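You operate a simulated robot arm through the tools that you are given. There is no shell and no other tool. Be economical: measure what you need, move in short steps, check, and stop when the job is done.

The job below is to be done with a simulated robot arm. You get a single attempt, and the scene is never put back.

TASK
Take the core tool and put it on top of the hub on the top of the bench plate.

It is judged by the outcome, as a careful person would: the job done as asked, and still so three seconds after it is handed in. It fails if anything else is knocked over, pushed out of place, dropped, spilled or broken.

THE ROBOT
A 7-joint arm with a two-finger parallel gripper, fixed in place. Base frame: the origin is at the foot of the arm, x ahead of it, y to its left, z up; the work surface is at about z = 0. Lengths are in m, angles in degrees, forces in N, time in s.
With the tool pointing down near the work surface it reaches from about 0.24 to 0.62 m from the base axis. Its first joint turns from -66.0 to 66.0 degrees. Payload 2.6 kg.
Tool frame: the origin (TCP) lies between the finger pads and is the grasp point; the fingertips stand 0.03 m ahead of it; z points along the fingers, y is the line along which they close. Largest opening 0.094 m; finger width 0.028, thickness 0.01; the body of the gripper, 0.05 by 0.096 m, starts 0.055 m behind the TCP.
Orientation is told as [roll, pitch, yaw] about the base's x, y, z axes, in that order, counted from this pose: with the fingers straight down and closing along the base's y, the tool's x points along the base's -x, its y along +y and its z along -z.

THE INTERFACE
- The arm moves only by the tool apply_moves. Its argument "deltas" is a list of rows, each a list of 5 numbers: the shift along the tool's x, y, z in m, then the turn about the tool's z in degrees, then the opening, from 0 (shut) to 1 (fully open). In form: [[tx, ty, tz, twist, grip], ...]. A call has 1 to 10 rows; each row is the pose to reach, as a shift and turn from the pose commanded when the call began, along the tool's axes at that moment. A row lasts 0.2 s, in which the tool goes at most 0.05 m and 8.6 degrees; a call with a longer step from one row to the next is refused whole, and so is a gripper value outside its range. Where a pose cannot be reached the arm comes as near as it can. A force on the tool above 40 N (or 10 N above the force at the start of the call, whichever is more), or a blocked arm, ends the call early, and 0.2 s more pass. Each finger travels about 0.072 m/s and halts on what it meets, pressing with about 45 N; the grip force reading is that of the motor and also rises with nothing between the fingers. The clock runs only during rows and for 0.2 s after the last one: add rows that repeat a pose to give the fingers time. It gives the time, the measured TCP pose, the force on the tool (base axes), the opening and the grip force at its end, in the units of the frame above (readings bear some noise), and new pictures: "pictures" is both (left out), scene, wrist or none.
- Cameras (640 x 400 px; columns grow to the right, rows downward): "scene" is fixed at [0.0214, 0.4156, 0.5811]; the picture's right is [-0.89, -0.46, 0.00], its down [-0.18, 0.35, -0.92] and it looks along [0.42, -0.82, -0.40] (base axes); focal length 366 px, centre (320, 200). "wrist" rides on the gripper at [-0.037, 0, -0.058] in the tool frame; the picture's right is [0.00, -1.00, 0.00], its down [0.97, 0.00, -0.24] and it looks along [0.24, 0.00, 0.97] (tool axes); focal length 218 px, centre (320, 200). There is no depth. A picture from a camera that has moved, and an enlarged one, comes with that camera's place and axes in the base frame and with its lens.
- zoom(camera, box): a new picture of the part [left, top, right, bottom] of that camera's present view, enlarged. The clock stands still meanwhile.
- hand_in(): hands the job in; it is judged then, once.

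Go step by step. Nothing tells you positions but the pictures and the camera data: compare them with the known pose of the tool, close in by small moves and look again before you grip or let go. The budget is 90 turns and 150 pictures, counting those below and the enlarged ones. Unless the task says otherwise, let go and move clear before handing in, and close with one line.

The tools are called after "Call:" by a JSON object that holds its "api" and its "payload". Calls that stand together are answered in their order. apply_moves: Moves the arm, as the interface text tells. Its arguments: {"type":"object","properties":{"deltas":{"type":"array","items":{"type":"array","items":{"type":"number"}}},"pictures":{"type":"string","enum":["both","scene","wrist","none"]}},"required":["deltas"]} The other tools are called the same way: zoom (camera, box) takes an enlarged picture of a part of a camera's view; hand_in () hands the job in.

At the start:

```text
clock: 0.0
eef_pos: [0.3457, -0.0751, 0.3285]
tool_rot: [0.0, 0.1, -0.1]
contact_force: [-0.2, 0.4, -0.2]
width: 0.0937
gripper_force: 0.0
```

scene: 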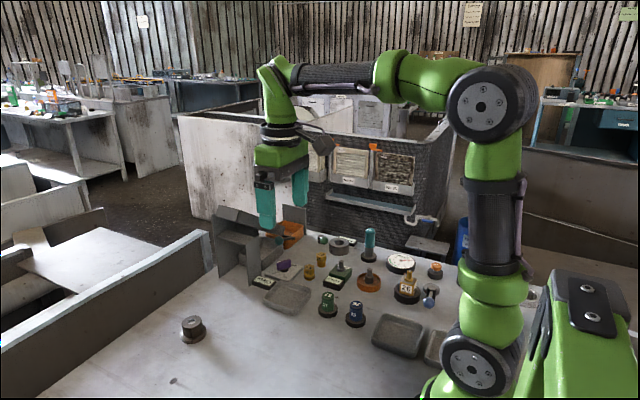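
wrist: 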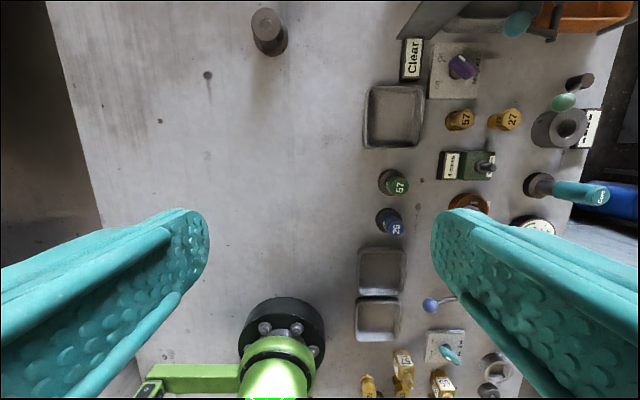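

I see a bench with many labelled items; a teal handled thing has a label that may read "Core". I'll zoom in to read the labels.

Call:
{"api": "zoom", "payload": {"camera": "scene", "box": [210, 200, 330, 320]}}

Call:
{"api": "zoom", "payload": {"camera": "scene", "box": [320, 220, 460, 340]}}

Call:
{"api": "zoom", "payload": {"camera": "wrist", "box": [500, 60, 640, 250]}}

Call:
{"api": "zoom", "payload": {"camera": "wrist", "box": [340, 0, 540, 250]}}

Call:
{"api": "zoom", "payload": {"camera": "wrist", "box": [340, 240, 540, 400]}}

Call:
{"api": "zoom", "payload": {"camera": "scene", "box": [150, 290, 250, 390]}}

```text
3.33 times, centred on (270, 260) of scene
camera zoom: at [0.0214, 0.4156, 0.5811], right [-0.89, -0.46, 0.0], down [-0.18, 0.35, -0.92], along [0.42, -0.82, -0.4], focal length 1220 px, centre (487, 0)
```

zoom: 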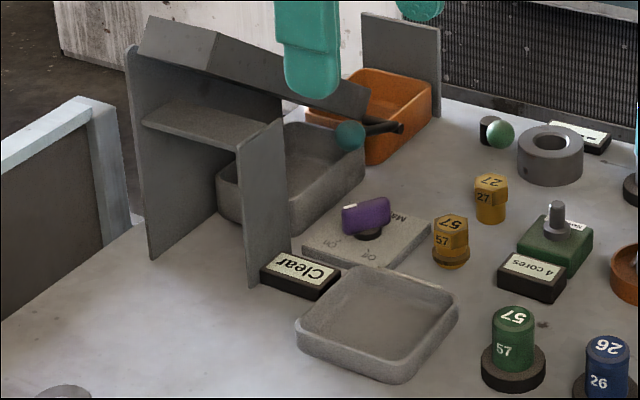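

```text
3.33 times, centred on (390, 280) of scene
camera zoom: at [0.0214, 0.4156, 0.5811], right [-0.89, -0.46, 0.0], down [-0.18, 0.35, -0.92], along [0.42, -0.82, -0.4], focal length 1220 px, centre (87, -67)
```

zoom: 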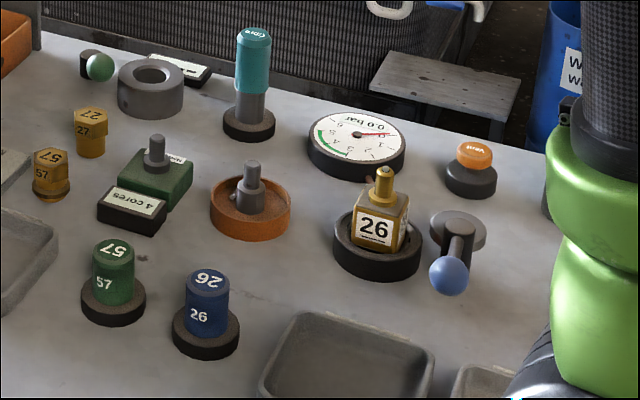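

```text
2.11 times, centred on (570, 155) of wrist
camera zoom: at [0.3837, -0.0732, 0.3857], right [0.0, -1.0, 0.0], down [-0.97, 0.0, 0.24], along [-0.24, 0.0, -0.97], focal length 460 px, centre (-206, 295)
```

zoom: 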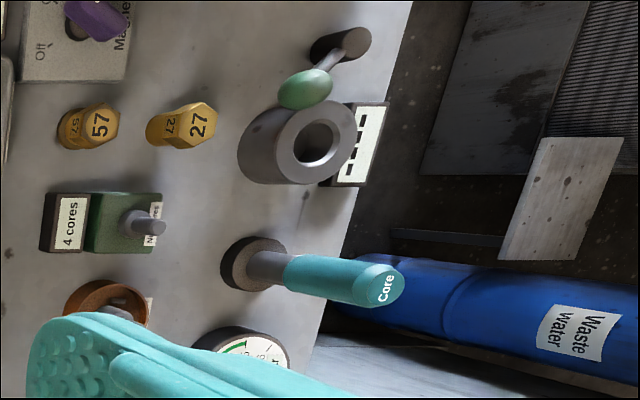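

```text
1.60 times, centred on (440, 125) of wrist
camera zoom: at [0.3837, -0.0732, 0.3857], right [0.0, -1.0, 0.0], down [-0.97, 0.0, 0.24], along [-0.24, 0.0, -0.97], focal length 349 px, centre (128, 320)
```

zoom: 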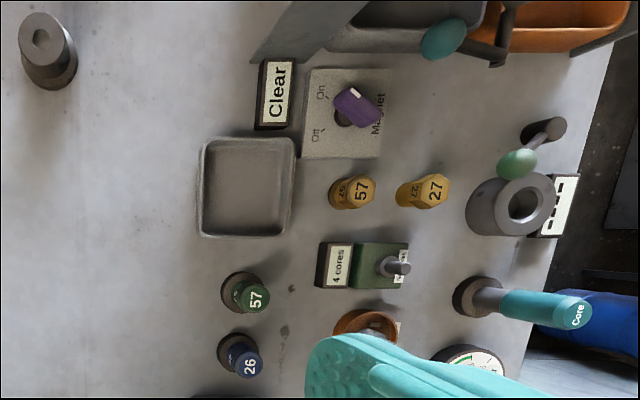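

```text
2.50 times, centred on (440, 320) of wrist
camera zoom: at [0.3837, -0.0732, 0.3857], right [0.0, -1.0, 0.0], down [-0.97, 0.0, 0.24], along [-0.24, 0.0, -0.97], focal length 546 px, centre (20, -100)
```

zoom: 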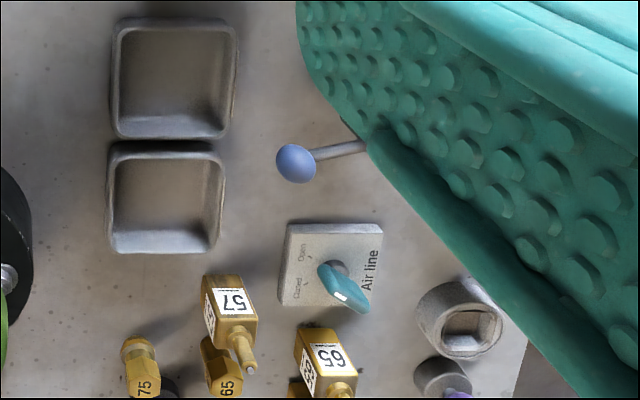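

```text
4.00 times, centred on (200, 340) of scene
camera zoom: at [0.0214, 0.4156, 0.5811], right [-0.89, -0.46, 0.0], down [-0.18, 0.35, -0.92], along [0.42, -0.82, -0.4], focal length 1463 px, centre (800, -360)
```

zoom: 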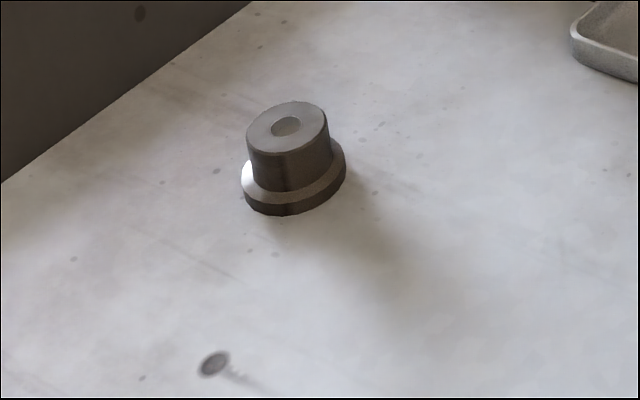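

The core tool stands upright in a base at about (0.31, -0.45), with its top near z 0.10. The flanged cylinder alone at about (0.535, 0.003) looks like the hub. I'll move over towards the tool and look.

Call:
{"api": "apply_moves", "payload": {"deltas": [[0.005, -0.045, 0.01, 0, 1], [0.01, -0.09, 0.02, 0, 1], [0.015, -0.135, 0.03, 0, 1], [0.02, -0.18, 0.04, 0, 1], [0.025, -0.225, 0.05, 0, 1], [0.03, -0.27, 0.06, 0, 1], [0.035, -0.315, 0.07, 0, 1], [0.037, -0.36, 0.08, 0, 1], [0.037, -0.36, 0.08, 0, 1]]}}

```text
clock: 2.0
eef_pos: [0.3108, -0.4348, 0.2478]
tool_rot: [0.0, -0.1, -0.1]
contact_force: [1.3, 0.1, 0.0]
width: 0.0937
gripper_force: 0.1
camera wrist: at [0.3493, -0.434, 0.3058], right [0.0, -1.0, 0.0], down [-0.97, 0.0, 0.24], along [-0.24, 0.0, -0.97], focal length 218 px, centre (320, 200)
```

scene: 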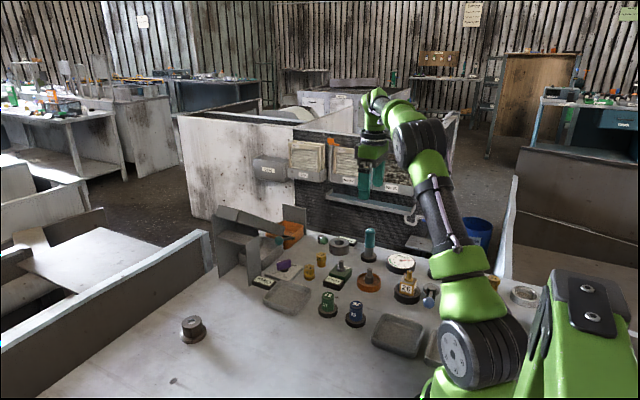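
wrist: 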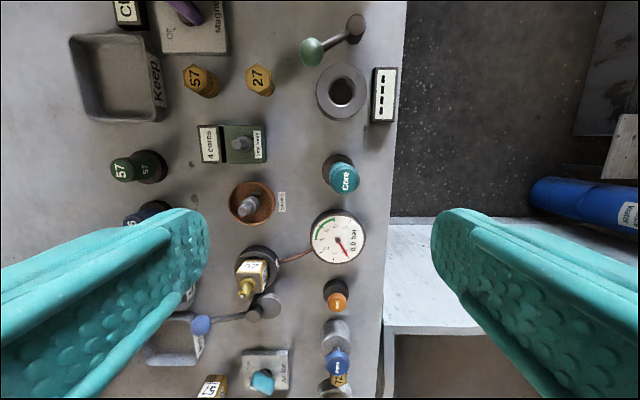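

Call:
{"api": "zoom", "payload": {"camera": "wrist", "box": [180, 50, 420, 250]}}

Call:
{"api": "zoom", "payload": {"camera": "wrist", "box": [180, 230, 420, 400]}}

```text
2.00 times, centred on (300, 150) of wrist
camera zoom: at [0.3493, -0.434, 0.3058], right [0.0, -1.0, 0.0], down [-0.97, 0.0, 0.24], along [-0.24, 0.0, -0.97], focal length 436 px, centre (360, 300)
```

zoom: 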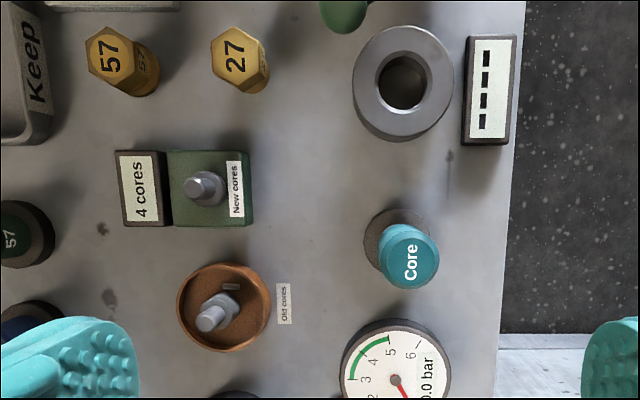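

```text
2.35 times, centred on (300, 315) of wrist
camera zoom: at [0.3493, -0.434, 0.3058], right [0.0, -1.0, 0.0], down [-0.97, 0.0, 0.24], along [-0.24, 0.0, -0.97], focal length 514 px, centre (367, -71)
```

zoom: 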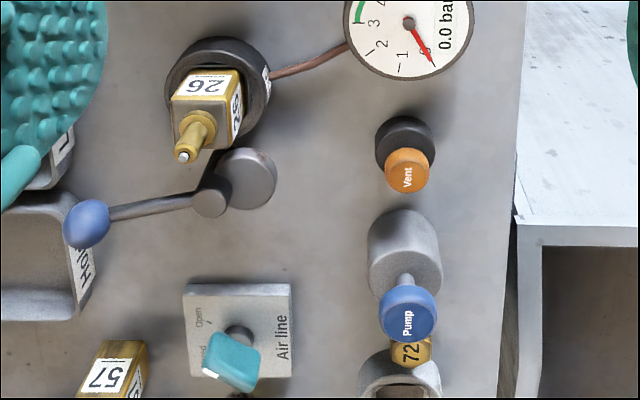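

The tool handle refines to about (0.317, -0.458). I'll centre above it and come down to just above its top.

Call:
{"api": "apply_moves", "payload": {"deltas": [[-0.007, -0.023, 0.02, 0, 1], [-0.007, -0.023, 0.06, 0, 1], [-0.007, -0.023, 0.1, 0, 1], [-0.007, -0.023, 0.1, 0, 1]]}}

```text
clock: 3.0
eef_pos: [0.3156, -0.4576, 0.1477]
tool_rot: [0.0, 0.1, 0.0]
contact_force: [0.4, -0.6, 0.3]
width: 0.0939
gripper_force: 0.0
camera wrist: at [0.3541, -0.4561, 0.2059], right [0.0, -1.0, 0.0], down [-0.97, 0.0, 0.24], along [-0.24, 0.0, -0.97], focal length 218 px, centre (320, 200)
```

scene: 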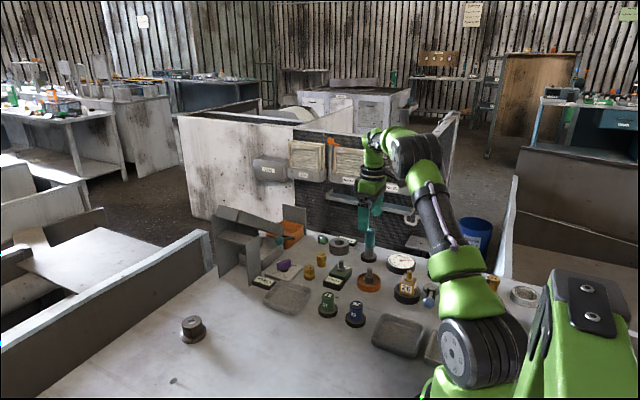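
wrist: 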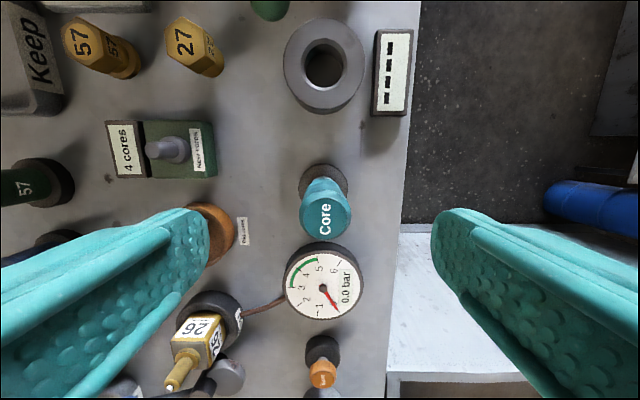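

The alignment is good; a 4 mm correction is left in x. I'll descend to z≈0.072 around the handle.

Call:
{"api": "apply_moves", "payload": {"deltas": [[-0.004, -0.0015, 0.03, 0, 1], [-0.004, -0.0015, 0.076, 0, 1], [-0.004, -0.0015, 0.076, 0, 1]]}}

Call:
{"api": "zoom", "payload": {"camera": "scene", "box": [320, 190, 440, 290]}}

```text
clock: 3.8
eef_pos: [0.3196, -0.4584, 0.0715]
tool_rot: [-0.1, 0.1, 0.0]
contact_force: [-0.7, 0.4, 0.9]
width: 0.094
gripper_force: 0.0
camera wrist: at [0.3584, -0.4578, 0.1297], right [0.0, -1.0, 0.0], down [-0.97, 0.0, 0.24], along [-0.24, 0.0, -0.97], focal length 218 px, centre (320, 200)
```

scene: 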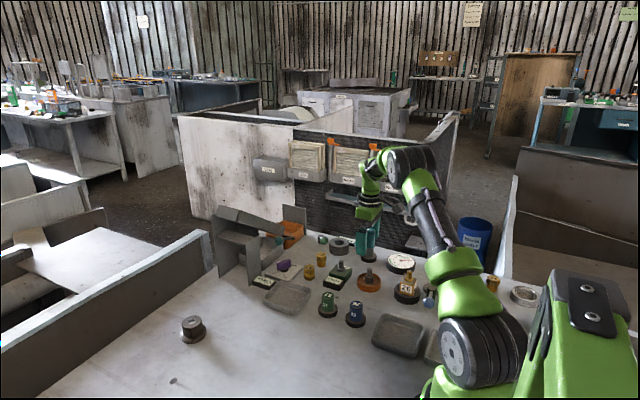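
wrist: 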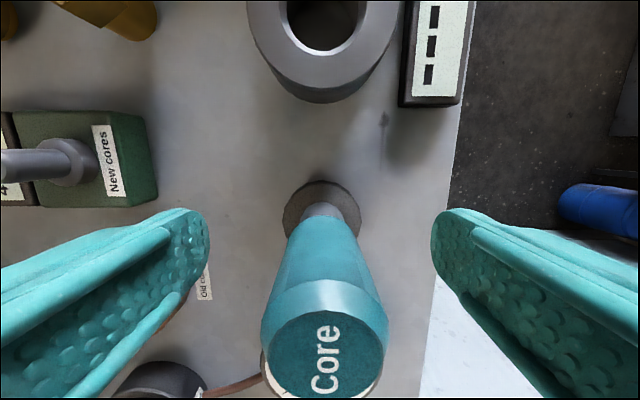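

```text
4.00 times, centred on (380, 240) of scene
camera zoom: at [0.0214, 0.4156, 0.5811], right [-0.89, -0.46, 0.0], down [-0.18, 0.35, -0.92], along [0.42, -0.82, -0.4], focal length 1463 px, centre (80, 40)
```

zoom: 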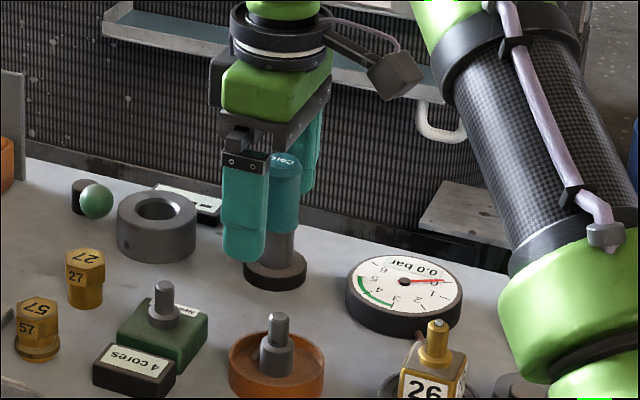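

The handle is centred between the fingers. Closing.

Call:
{"api": "apply_moves", "payload": {"deltas": [[0, 0, 0, 0, 0.6], [0, 0, 0, 0, 0.2], [0, 0, 0, 0, 0], [0, 0, 0, 0, 0], [0, 0, 0, 0, 0]], "pictures": "wrist"}}

```text
clock: 5.0
eef_pos: [0.3198, -0.4597, 0.0725]
tool_rot: [0.0, 0.0, 0.0]
contact_force: [0.2, 0.1, -0.4]
width: 0.0305
gripper_force: 45.5
camera wrist: at [0.3583, -0.4578, 0.1301], right [0.0, -1.0, 0.0], down [-0.97, 0.0, 0.24], along [-0.24, 0.0, -0.97], focal length 218 px, centre (320, 200)
```

wrist: 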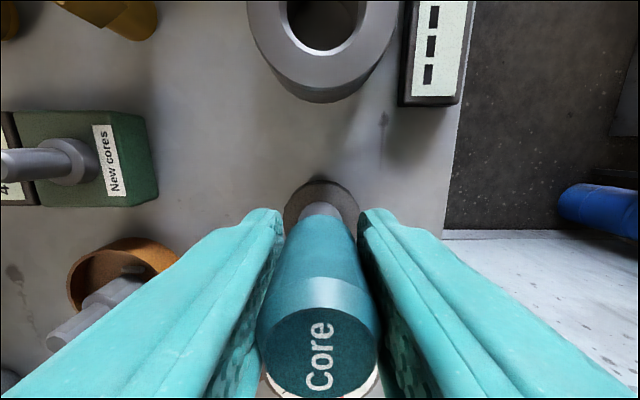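

Gripped at a width of 0.0305. I'll lift straight up.

Call:
{"api": "apply_moves", "payload": {"deltas": [[0, 0, -0.015, 0, 0], [0, 0, -0.04, 0, 0], [0, 0, -0.08, 0, 0], [0, 0, -0.12, 0, 0], [0, 0, -0.16, 0, 0], [0, 0, -0.16, 0, 0]]}}

Call:
{"api": "zoom", "payload": {"camera": "scene", "box": [310, 130, 430, 290]}}

```text
clock: 6.4
eef_pos: [0.3192, -0.4576, 0.2329]
tool_rot: [0.0, 0.1, 0.0]
contact_force: [-0.2, -0.8, -1.6]
width: 0.0306
gripper_force: 44.9
camera wrist: at [0.3576, -0.4566, 0.2907], right [0.0, -1.0, 0.0], down [-0.97, 0.0, 0.24], along [-0.24, 0.0, -0.97], focal length 218 px, centre (320, 200)
```

scene: 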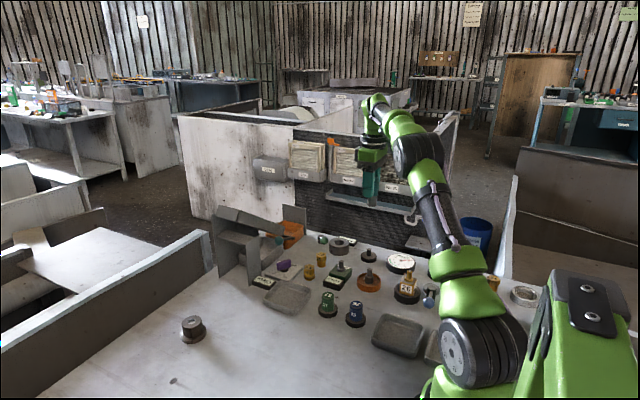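
wrist: 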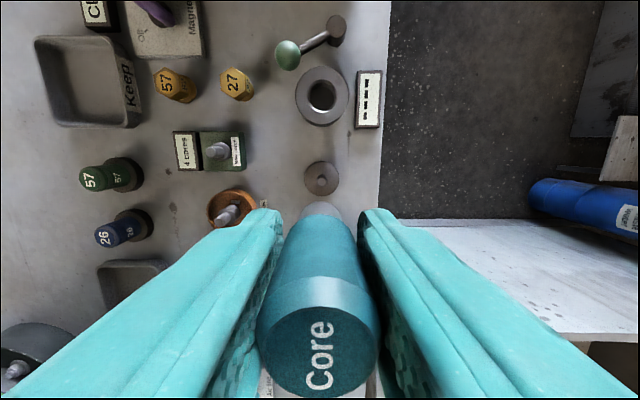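

```text
2.50 times, centred on (370, 210) of scene
camera zoom: at [0.0214, 0.4156, 0.5811], right [-0.89, -0.46, 0.0], down [-0.18, 0.35, -0.92], along [0.42, -0.82, -0.4], focal length 915 px, centre (195, 175)
```

zoom: 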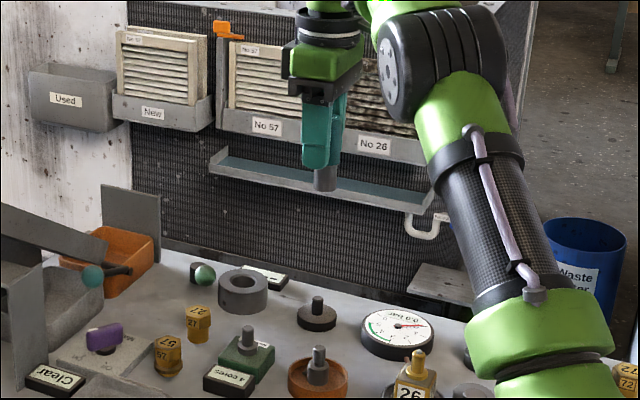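

The tool is a sleeve lifted off its peg stand, and nothing else moved. Its bottom is about 0.06 below the TCP. I'll raise it and carry it towards the hub.

Call:
{"api": "apply_moves", "payload": {"deltas": [[0, 0, -0.04, 0, 0], [-0.011, 0.047, -0.05, 0, 0], [-0.022, 0.094, -0.06, 0, 0], [-0.033, 0.141, -0.06, 0, 0], [-0.044, 0.188, -0.06, 0, 0], [-0.055, 0.235, -0.06, 0, 0], [-0.066, 0.282, -0.06, 0, 0], [-0.077, 0.329, -0.06, 0, 0], [-0.088, 0.376, -0.06, 0, 0], [-0.099, 0.423, -0.06, 0, 0]]}}

```text
clock: 8.6
eef_pos: [0.4187, -0.0328, 0.2918]
tool_rot: [0.1, 0.0, -0.1]
contact_force: [-0.9, 0.7, 0.1]
width: 0.0302
gripper_force: 45.3
camera wrist: at [0.4565, -0.0322, 0.3492], right [0.0, -1.0, 0.0], down [-0.97, 0.0, 0.24], along [-0.24, 0.0, -0.97], focal length 218 px, centre (320, 200)
```

scene: 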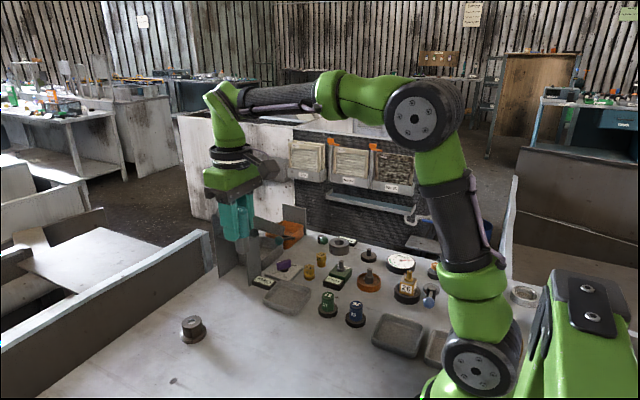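
wrist: 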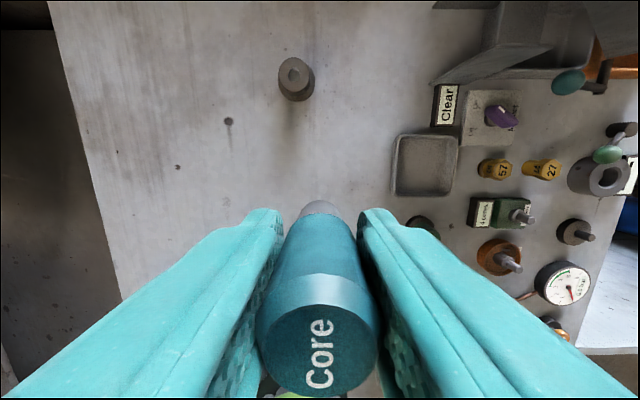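

The hub is ahead and slightly left. I'll move to about (0.50, 0.003).

Call:
{"api": "apply_moves", "payload": {"deltas": [[-0.03, 0.015, 0.01, 0, 0], [-0.06, 0.036, 0.04, 0, 0], [-0.085, 0.036, 0.08, 0, 0], [-0.085, 0.036, 0.1, 0, 0], [-0.085, 0.036, 0.1, 0, 0]]}}

Call:
{"api": "zoom", "payload": {"camera": "wrist", "box": [240, 80, 400, 220]}}

Call:
{"api": "zoom", "payload": {"camera": "scene", "box": [140, 220, 280, 370]}}

```text
clock: 9.8
eef_pos: [0.5047, -0.0001, 0.1938]
tool_rot: [0.0, 0.0, 0.0]
contact_force: [0.8, 0.2, 0.2]
width: 0.03
gripper_force: 45.6
camera wrist: at [0.5426, 0.0011, 0.2521], right [0.0, -1.0, 0.0], down [-0.97, 0.0, 0.24], along [-0.24, 0.0, -0.97], focal length 218 px, centre (320, 200)
```

scene: 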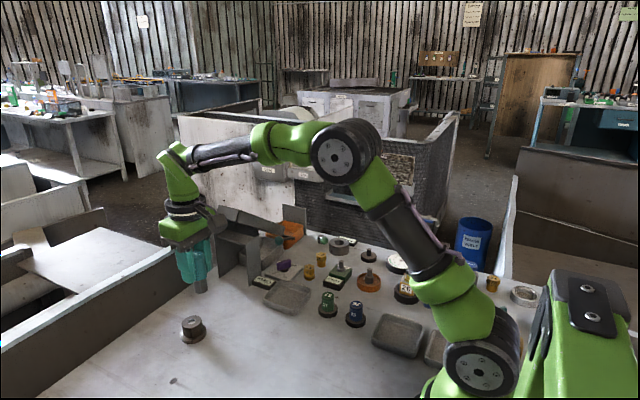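
wrist: 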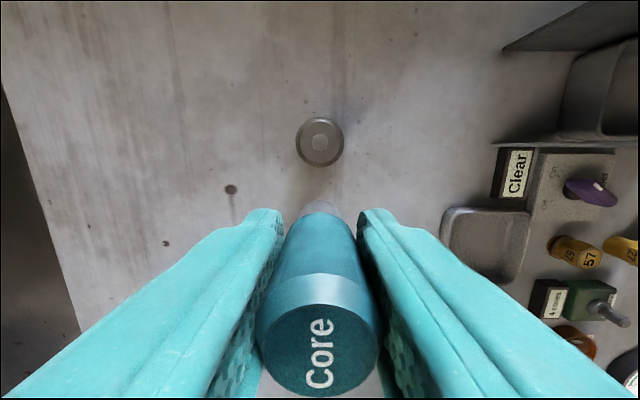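

```text
2.86 times, centred on (320, 150) of wrist
camera zoom: at [0.5426, 0.0011, 0.2521], right [0.0, -1.0, 0.0], down [-0.97, 0.0, 0.24], along [-0.24, 0.0, -0.97], focal length 624 px, centre (320, 343)
```

zoom: 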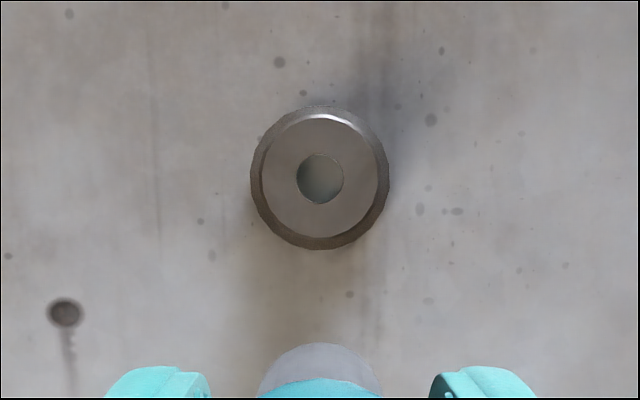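

```text
2.67 times, centred on (210, 295) of scene
camera zoom: at [0.0214, 0.4156, 0.5811], right [-0.89, -0.46, 0.0], down [-0.18, 0.35, -0.92], along [0.42, -0.82, -0.4], focal length 976 px, centre (613, -53)
```

zoom: 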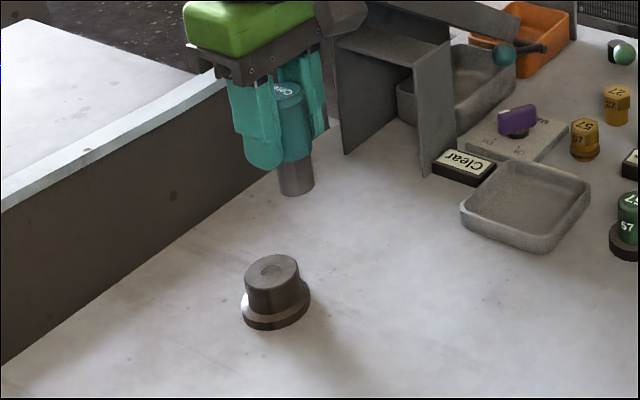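

The hub has a flat top (~0.039 m across, ~0.038 m high) centred at about (0.546, 0.0015). I'll move over it and lower to about 15–20 mm above its top.

Call:
{"api": "apply_moves", "payload": {"deltas": [[-0.0415, 0.0015, 0, 0, 0], [-0.0415, 0.0015, 0.04, 0, 0], [-0.0415, 0.0015, 0.075, 0, 0], [-0.0415, 0.0015, 0.075, 0, 0]]}}

Call:
{"api": "zoom", "payload": {"camera": "scene", "box": [140, 250, 240, 360]}}

Call:
{"api": "zoom", "payload": {"camera": "wrist", "box": [260, 150, 380, 240]}}

```text
clock: 10.8
eef_pos: [0.5439, 0.0033, 0.1172]
tool_rot: [0.0, 0.2, 0.0]
contact_force: [-0.6, -0.9, -0.6]
width: 0.0297
gripper_force: 45.0
camera wrist: at [0.581, 0.0049, 0.1757], right [0.0, -1.0, 0.0], down [-0.97, 0.0, 0.24], along [-0.24, 0.0, -0.97], focal length 218 px, centre (320, 200)
```

scene: 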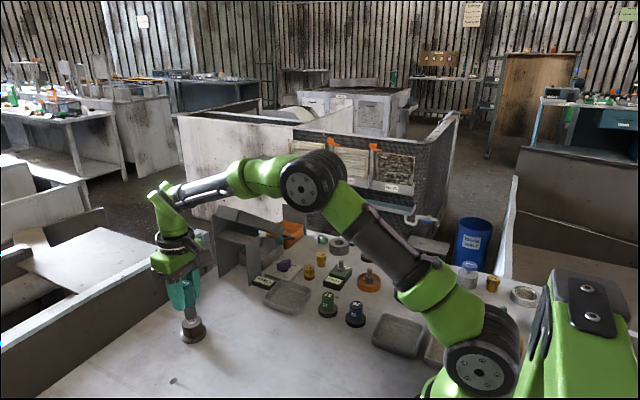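
wrist: 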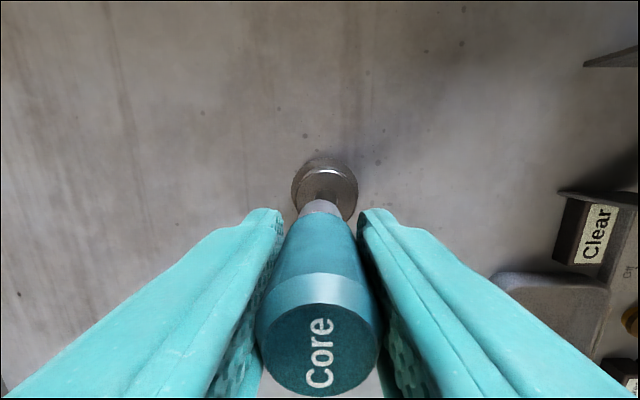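

```text
3.64 times, centred on (190, 305) of scene
camera zoom: at [0.0214, 0.4156, 0.5811], right [-0.89, -0.46, 0.0], down [-0.18, 0.35, -0.92], along [0.42, -0.82, -0.4], focal length 1330 px, centre (793, -182)
```

zoom: 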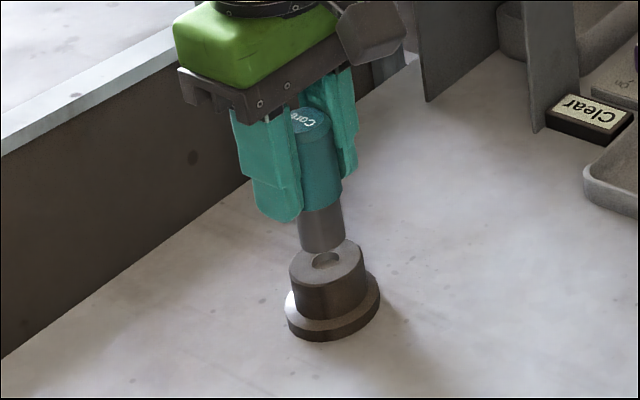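

```text
4.44 times, centred on (320, 195) of wrist
camera zoom: at [0.581, 0.0049, 0.1757], right [0.0, -1.0, 0.0], down [-0.97, 0.0, 0.24], along [-0.24, 0.0, -0.97], focal length 970 px, centre (320, 222)
```

zoom: 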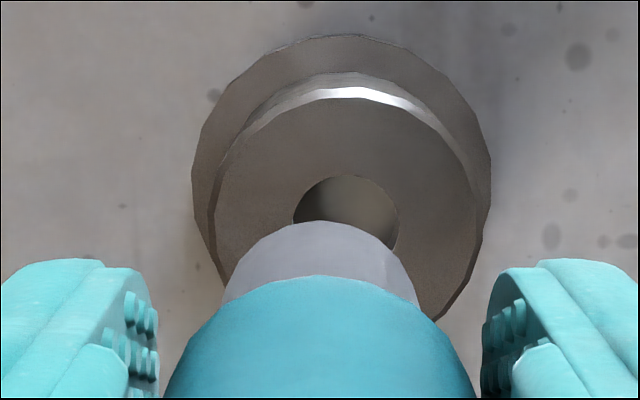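

In the wrist view the hub sits about 3 mm to the right of the tool and a few mm ahead. I'll correct this and lower slightly before checking again.

Call:
{"api": "apply_moves", "payload": {"deltas": [[-0.004, -0.003, 0, 0, 0], [-0.004, -0.003, 0.008, 0, 0], [-0.004, -0.003, 0.008, 0, 0], [-0.004, -0.003, 0.008, 0, 0]], "pictures": "none"}}

Call:
{"api": "zoom", "payload": {"camera": "scene", "box": [150, 280, 230, 350]}}

Call:
{"api": "zoom", "payload": {"camera": "wrist", "box": [260, 150, 380, 240]}}

```text
clock: 11.8
eef_pos: [0.5472, -0.0008, 0.1079]
tool_rot: [0.1, 0.0, 0.0]
contact_force: [-0.3, -0.8, -1.4]
width: 0.0298
gripper_force: 45.3
```

```text
5.71 times, centred on (190, 315) of scene
camera zoom: at [0.0214, 0.4156, 0.5811], right [-0.89, -0.46, 0.0], down [-0.18, 0.35, -0.92], along [0.42, -0.82, -0.4], focal length 2090 px, centre (1063, -457)
```

zoom: 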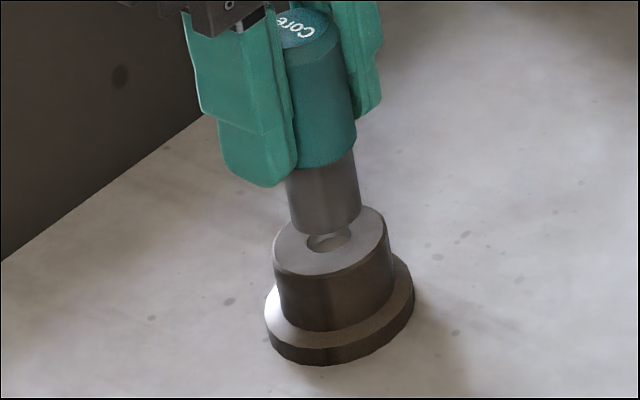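

```text
4.44 times, centred on (320, 195) of wrist
camera zoom: at [0.586, 0.0007, 0.1667], right [0.0, -1.0, 0.0], down [-0.97, 0.0, 0.24], along [-0.24, 0.0, -0.97], focal length 970 px, centre (320, 222)
```

zoom: 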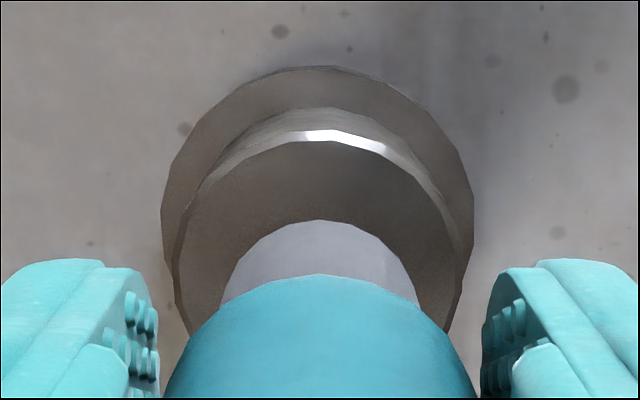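

It's aligned in both views, with about 12 mm left to drop. I'll lower slowly by 9 mm and look.

Call:
{"api": "apply_moves", "payload": {"deltas": [[-0.001, 0, 0.002, 0, 0], [-0.001, 0, 0.004, 0, 0], [-0.001, 0, 0.006, 0, 0], [-0.001, 0, 0.008, 0, 0], [-0.001, 0, 0.009, 0, 0], [-0.001, 0, 0.009, 0, 0]], "pictures": "none"}}

Call:
{"api": "zoom", "payload": {"camera": "scene", "box": [150, 280, 230, 350]}}

```text
clock: 13.2
eef_pos: [0.5504, -0.0023, 0.0988]
tool_rot: [0.0, 0.0, 0.0]
contact_force: [0.0, -0.3, -0.6]
width: 0.0295
gripper_force: 45.4
```

```text
5.71 times, centred on (190, 315) of scene
camera zoom: at [0.0214, 0.4156, 0.5811], right [-0.89, -0.46, 0.0], down [-0.18, 0.35, -0.92], along [0.42, -0.82, -0.4], focal length 2090 px, centre (1063, -457)
```

zoom: 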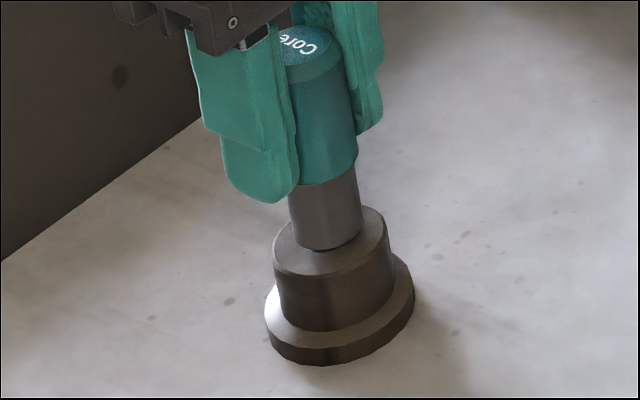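

It's nearly there; I'll keep lowering slowly in 1 mm rows until contact.

Call:
{"api": "apply_moves", "payload": {"deltas": [[0, 0, 0.001, 0, 0], [0, 0, 0.002, 0, 0], [0, 0, 0.003, 0, 0], [0, 0, 0.003, 0, 0]], "pictures": "none"}}

Call:
{"api": "zoom", "payload": {"camera": "scene", "box": [150, 280, 230, 350]}}

Call:
{"api": "zoom", "payload": {"camera": "wrist", "box": [260, 150, 380, 240]}}

```text
clock: 14.2
eef_pos: [0.55, -0.0016, 0.0957]
tool_rot: [0.0, 0.0, 0.1]
contact_force: [0.9, 0.2, -1.0]
width: 0.0297
gripper_force: 44.7
```

```text
5.71 times, centred on (190, 315) of scene
camera zoom: at [0.0214, 0.4156, 0.5811], right [-0.89, -0.46, 0.0], down [-0.18, 0.35, -0.92], along [0.42, -0.82, -0.4], focal length 2090 px, centre (1063, -457)
```

zoom: 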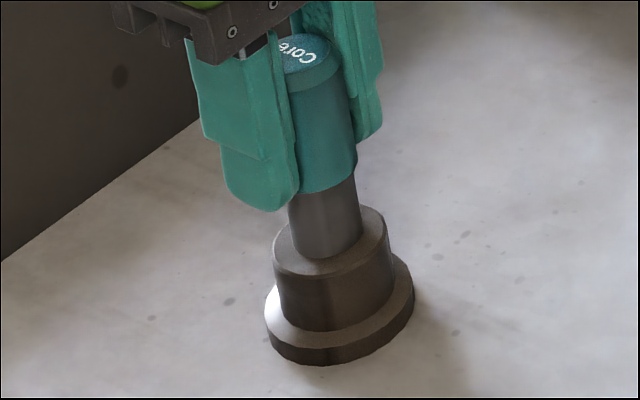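

```text
4.44 times, centred on (320, 195) of wrist
camera zoom: at [0.5882, 0.0, 0.1543], right [0.0, -1.0, 0.0], down [-0.97, 0.0, 0.24], along [-0.24, 0.0, -0.97], focal length 970 px, centre (320, 222)
```

zoom: 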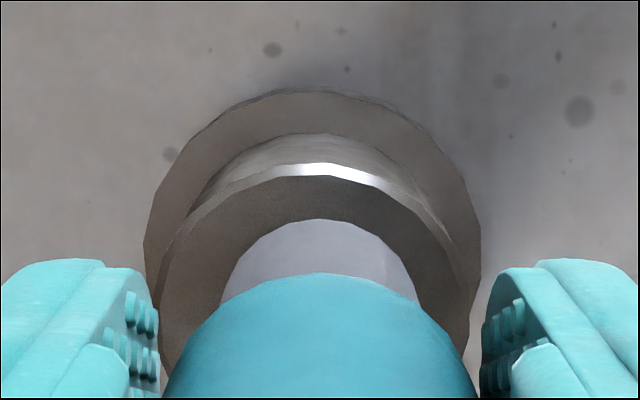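

Well centred, with a small gap left. Continuing.

Call:
{"api": "apply_moves", "payload": {"deltas": [[0, 0.0005, 0.001, 0, 0], [0, 0.0005, 0.0015, 0, 0], [0, 0.0005, 0.002, 0, 0], [0, 0.0005, 0.002, 0, 0]], "pictures": "none"}}

Call:
{"api": "zoom", "payload": {"camera": "scene", "box": [150, 280, 230, 350]}}

```text
clock: 15.2
eef_pos: [0.5504, -0.0012, 0.0967]
tool_rot: [0.0, -0.2, 0.0]
contact_force: [-1.5, 1.5, 5.3]
width: 0.0296
gripper_force: 45.1
```

```text
5.71 times, centred on (190, 315) of scene
camera zoom: at [0.0214, 0.4156, 0.5811], right [-0.89, -0.46, 0.0], down [-0.18, 0.35, -0.92], along [0.42, -0.82, -0.4], focal length 2090 px, centre (1063, -457)
```

zoom: 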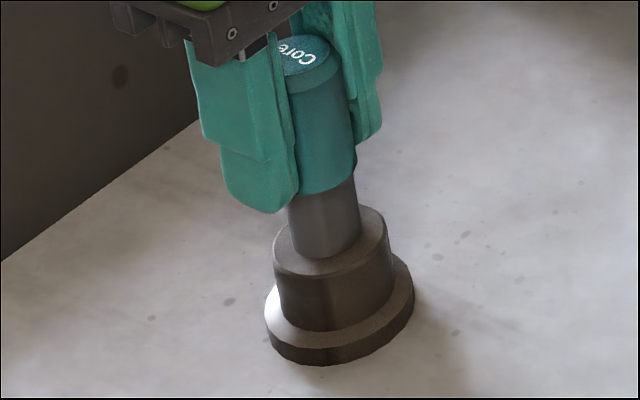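

Contact is made (about 5 N upward), with the tool resting on the hub. I'll ease off slightly and open the fingers gently.

Call:
{"api": "apply_moves", "payload": {"deltas": [[0, 0, -0.001, 0, 0], [0, 0, -0.001, 0, 0.35], [0, 0, -0.001, 0, 0.4], [0, 0, -0.001, 0, 0.6], [0, 0, -0.001, 0, 0.9], [0, 0, -0.001, 0, 1], [0, 0, -0.001, 0, 1]]}}

Call:
{"api": "zoom", "payload": {"camera": "scene", "box": [150, 280, 230, 350]}}

```text
clock: 16.8
eef_pos: [0.5509, -0.0011, 0.0959]
tool_rot: [0.0, 0.1, -0.1]
contact_force: [0.4, -0.2, -0.3]
width: 0.0939
gripper_force: 0.1
camera wrist: at [0.5883, 0.0003, 0.1539], right [0.0, -1.0, 0.0], down [-0.97, 0.0, 0.24], along [-0.24, 0.0, -0.97], focal length 218 px, centre (320, 200)
```

scene: 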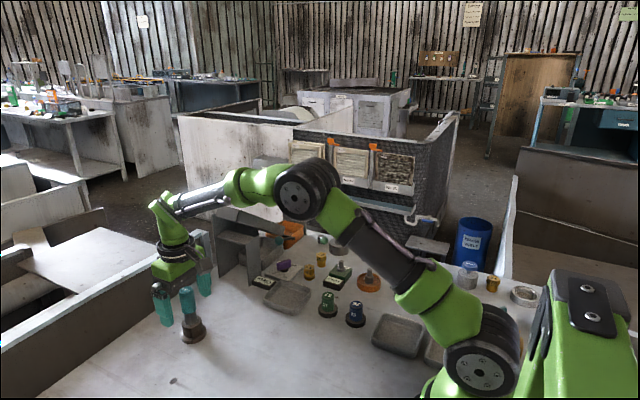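
wrist: 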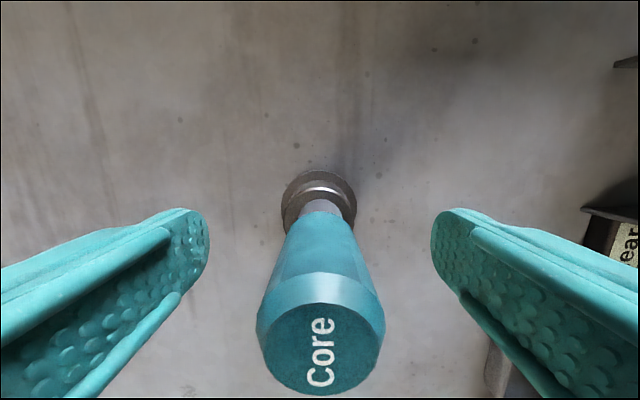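

```text
5.71 times, centred on (190, 315) of scene
camera zoom: at [0.0214, 0.4156, 0.5811], right [-0.89, -0.46, 0.0], down [-0.18, 0.35, -0.92], along [0.42, -0.82, -0.4], focal length 2090 px, centre (1063, -457)
```

zoom: 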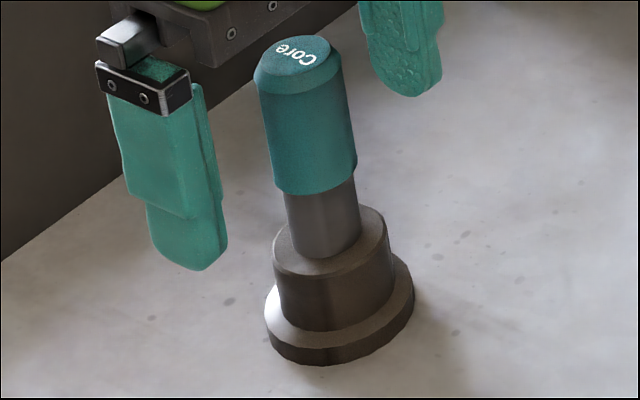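

The tool stands upright on the hub by itself. I'll raise the arm straight up and clear.

Call:
{"api": "apply_moves", "payload": {"deltas": [[0, 0, -0.03, 0, 1], [0, 0, -0.075, 0, 1], [0, 0, -0.12, 0, 1], [0.04, 0, -0.14, 0, 1], [0.08, 0, -0.14, 0, 1], [0.08, 0, -0.14, 0, 1]]}}

Call:
{"api": "zoom", "payload": {"camera": "scene", "box": [150, 270, 230, 350]}}

```text
clock: 18.2
eef_pos: [0.4703, -0.0011, 0.2338]
tool_rot: [0.0, 0.1, -0.1]
contact_force: [-0.3, 0.3, 0.6]
width: 0.0938
gripper_force: 0.0
camera wrist: at [0.5096, 0.0003, 0.2926], right [0.0, -1.0, 0.0], down [-0.97, 0.0, 0.24], along [-0.24, 0.0, -0.97], focal length 218 px, centre (320, 200)
```

scene: 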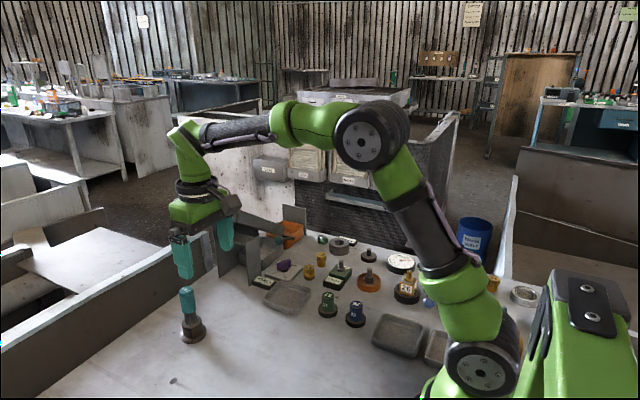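
wrist: 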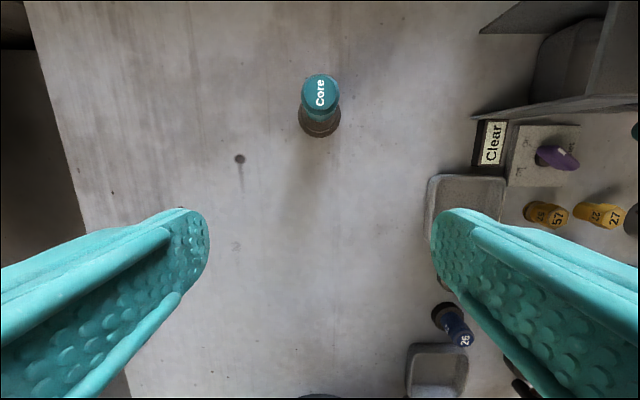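

```text
5.00 times, centred on (190, 310) of scene
camera zoom: at [0.0214, 0.4156, 0.5811], right [-0.89, -0.46, 0.0], down [-0.18, 0.35, -0.92], along [0.42, -0.82, -0.4], focal length 1829 px, centre (970, -350)
```

zoom: 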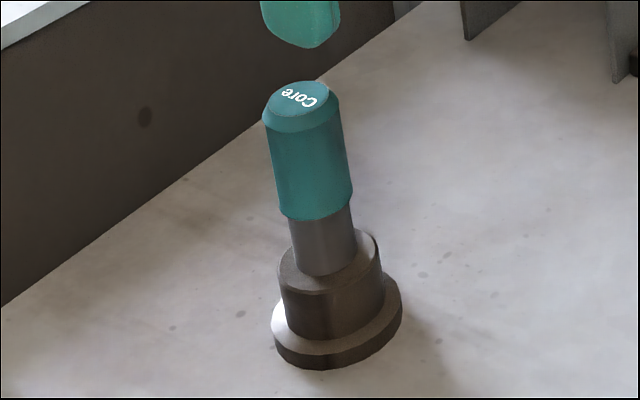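

The core tool stands steady on the hub, the arm is clear and everything else is undisturbed. Handing in.

Call:
{"api": "hand_in", "payload": {}}

```text
The job is handed in.
```

The core tool is standing upright on top of the hub, released, and the job is handed in. I took the hub to be the flanged cylinder standing alone on the bench plate, as nothing was labelled "hub".
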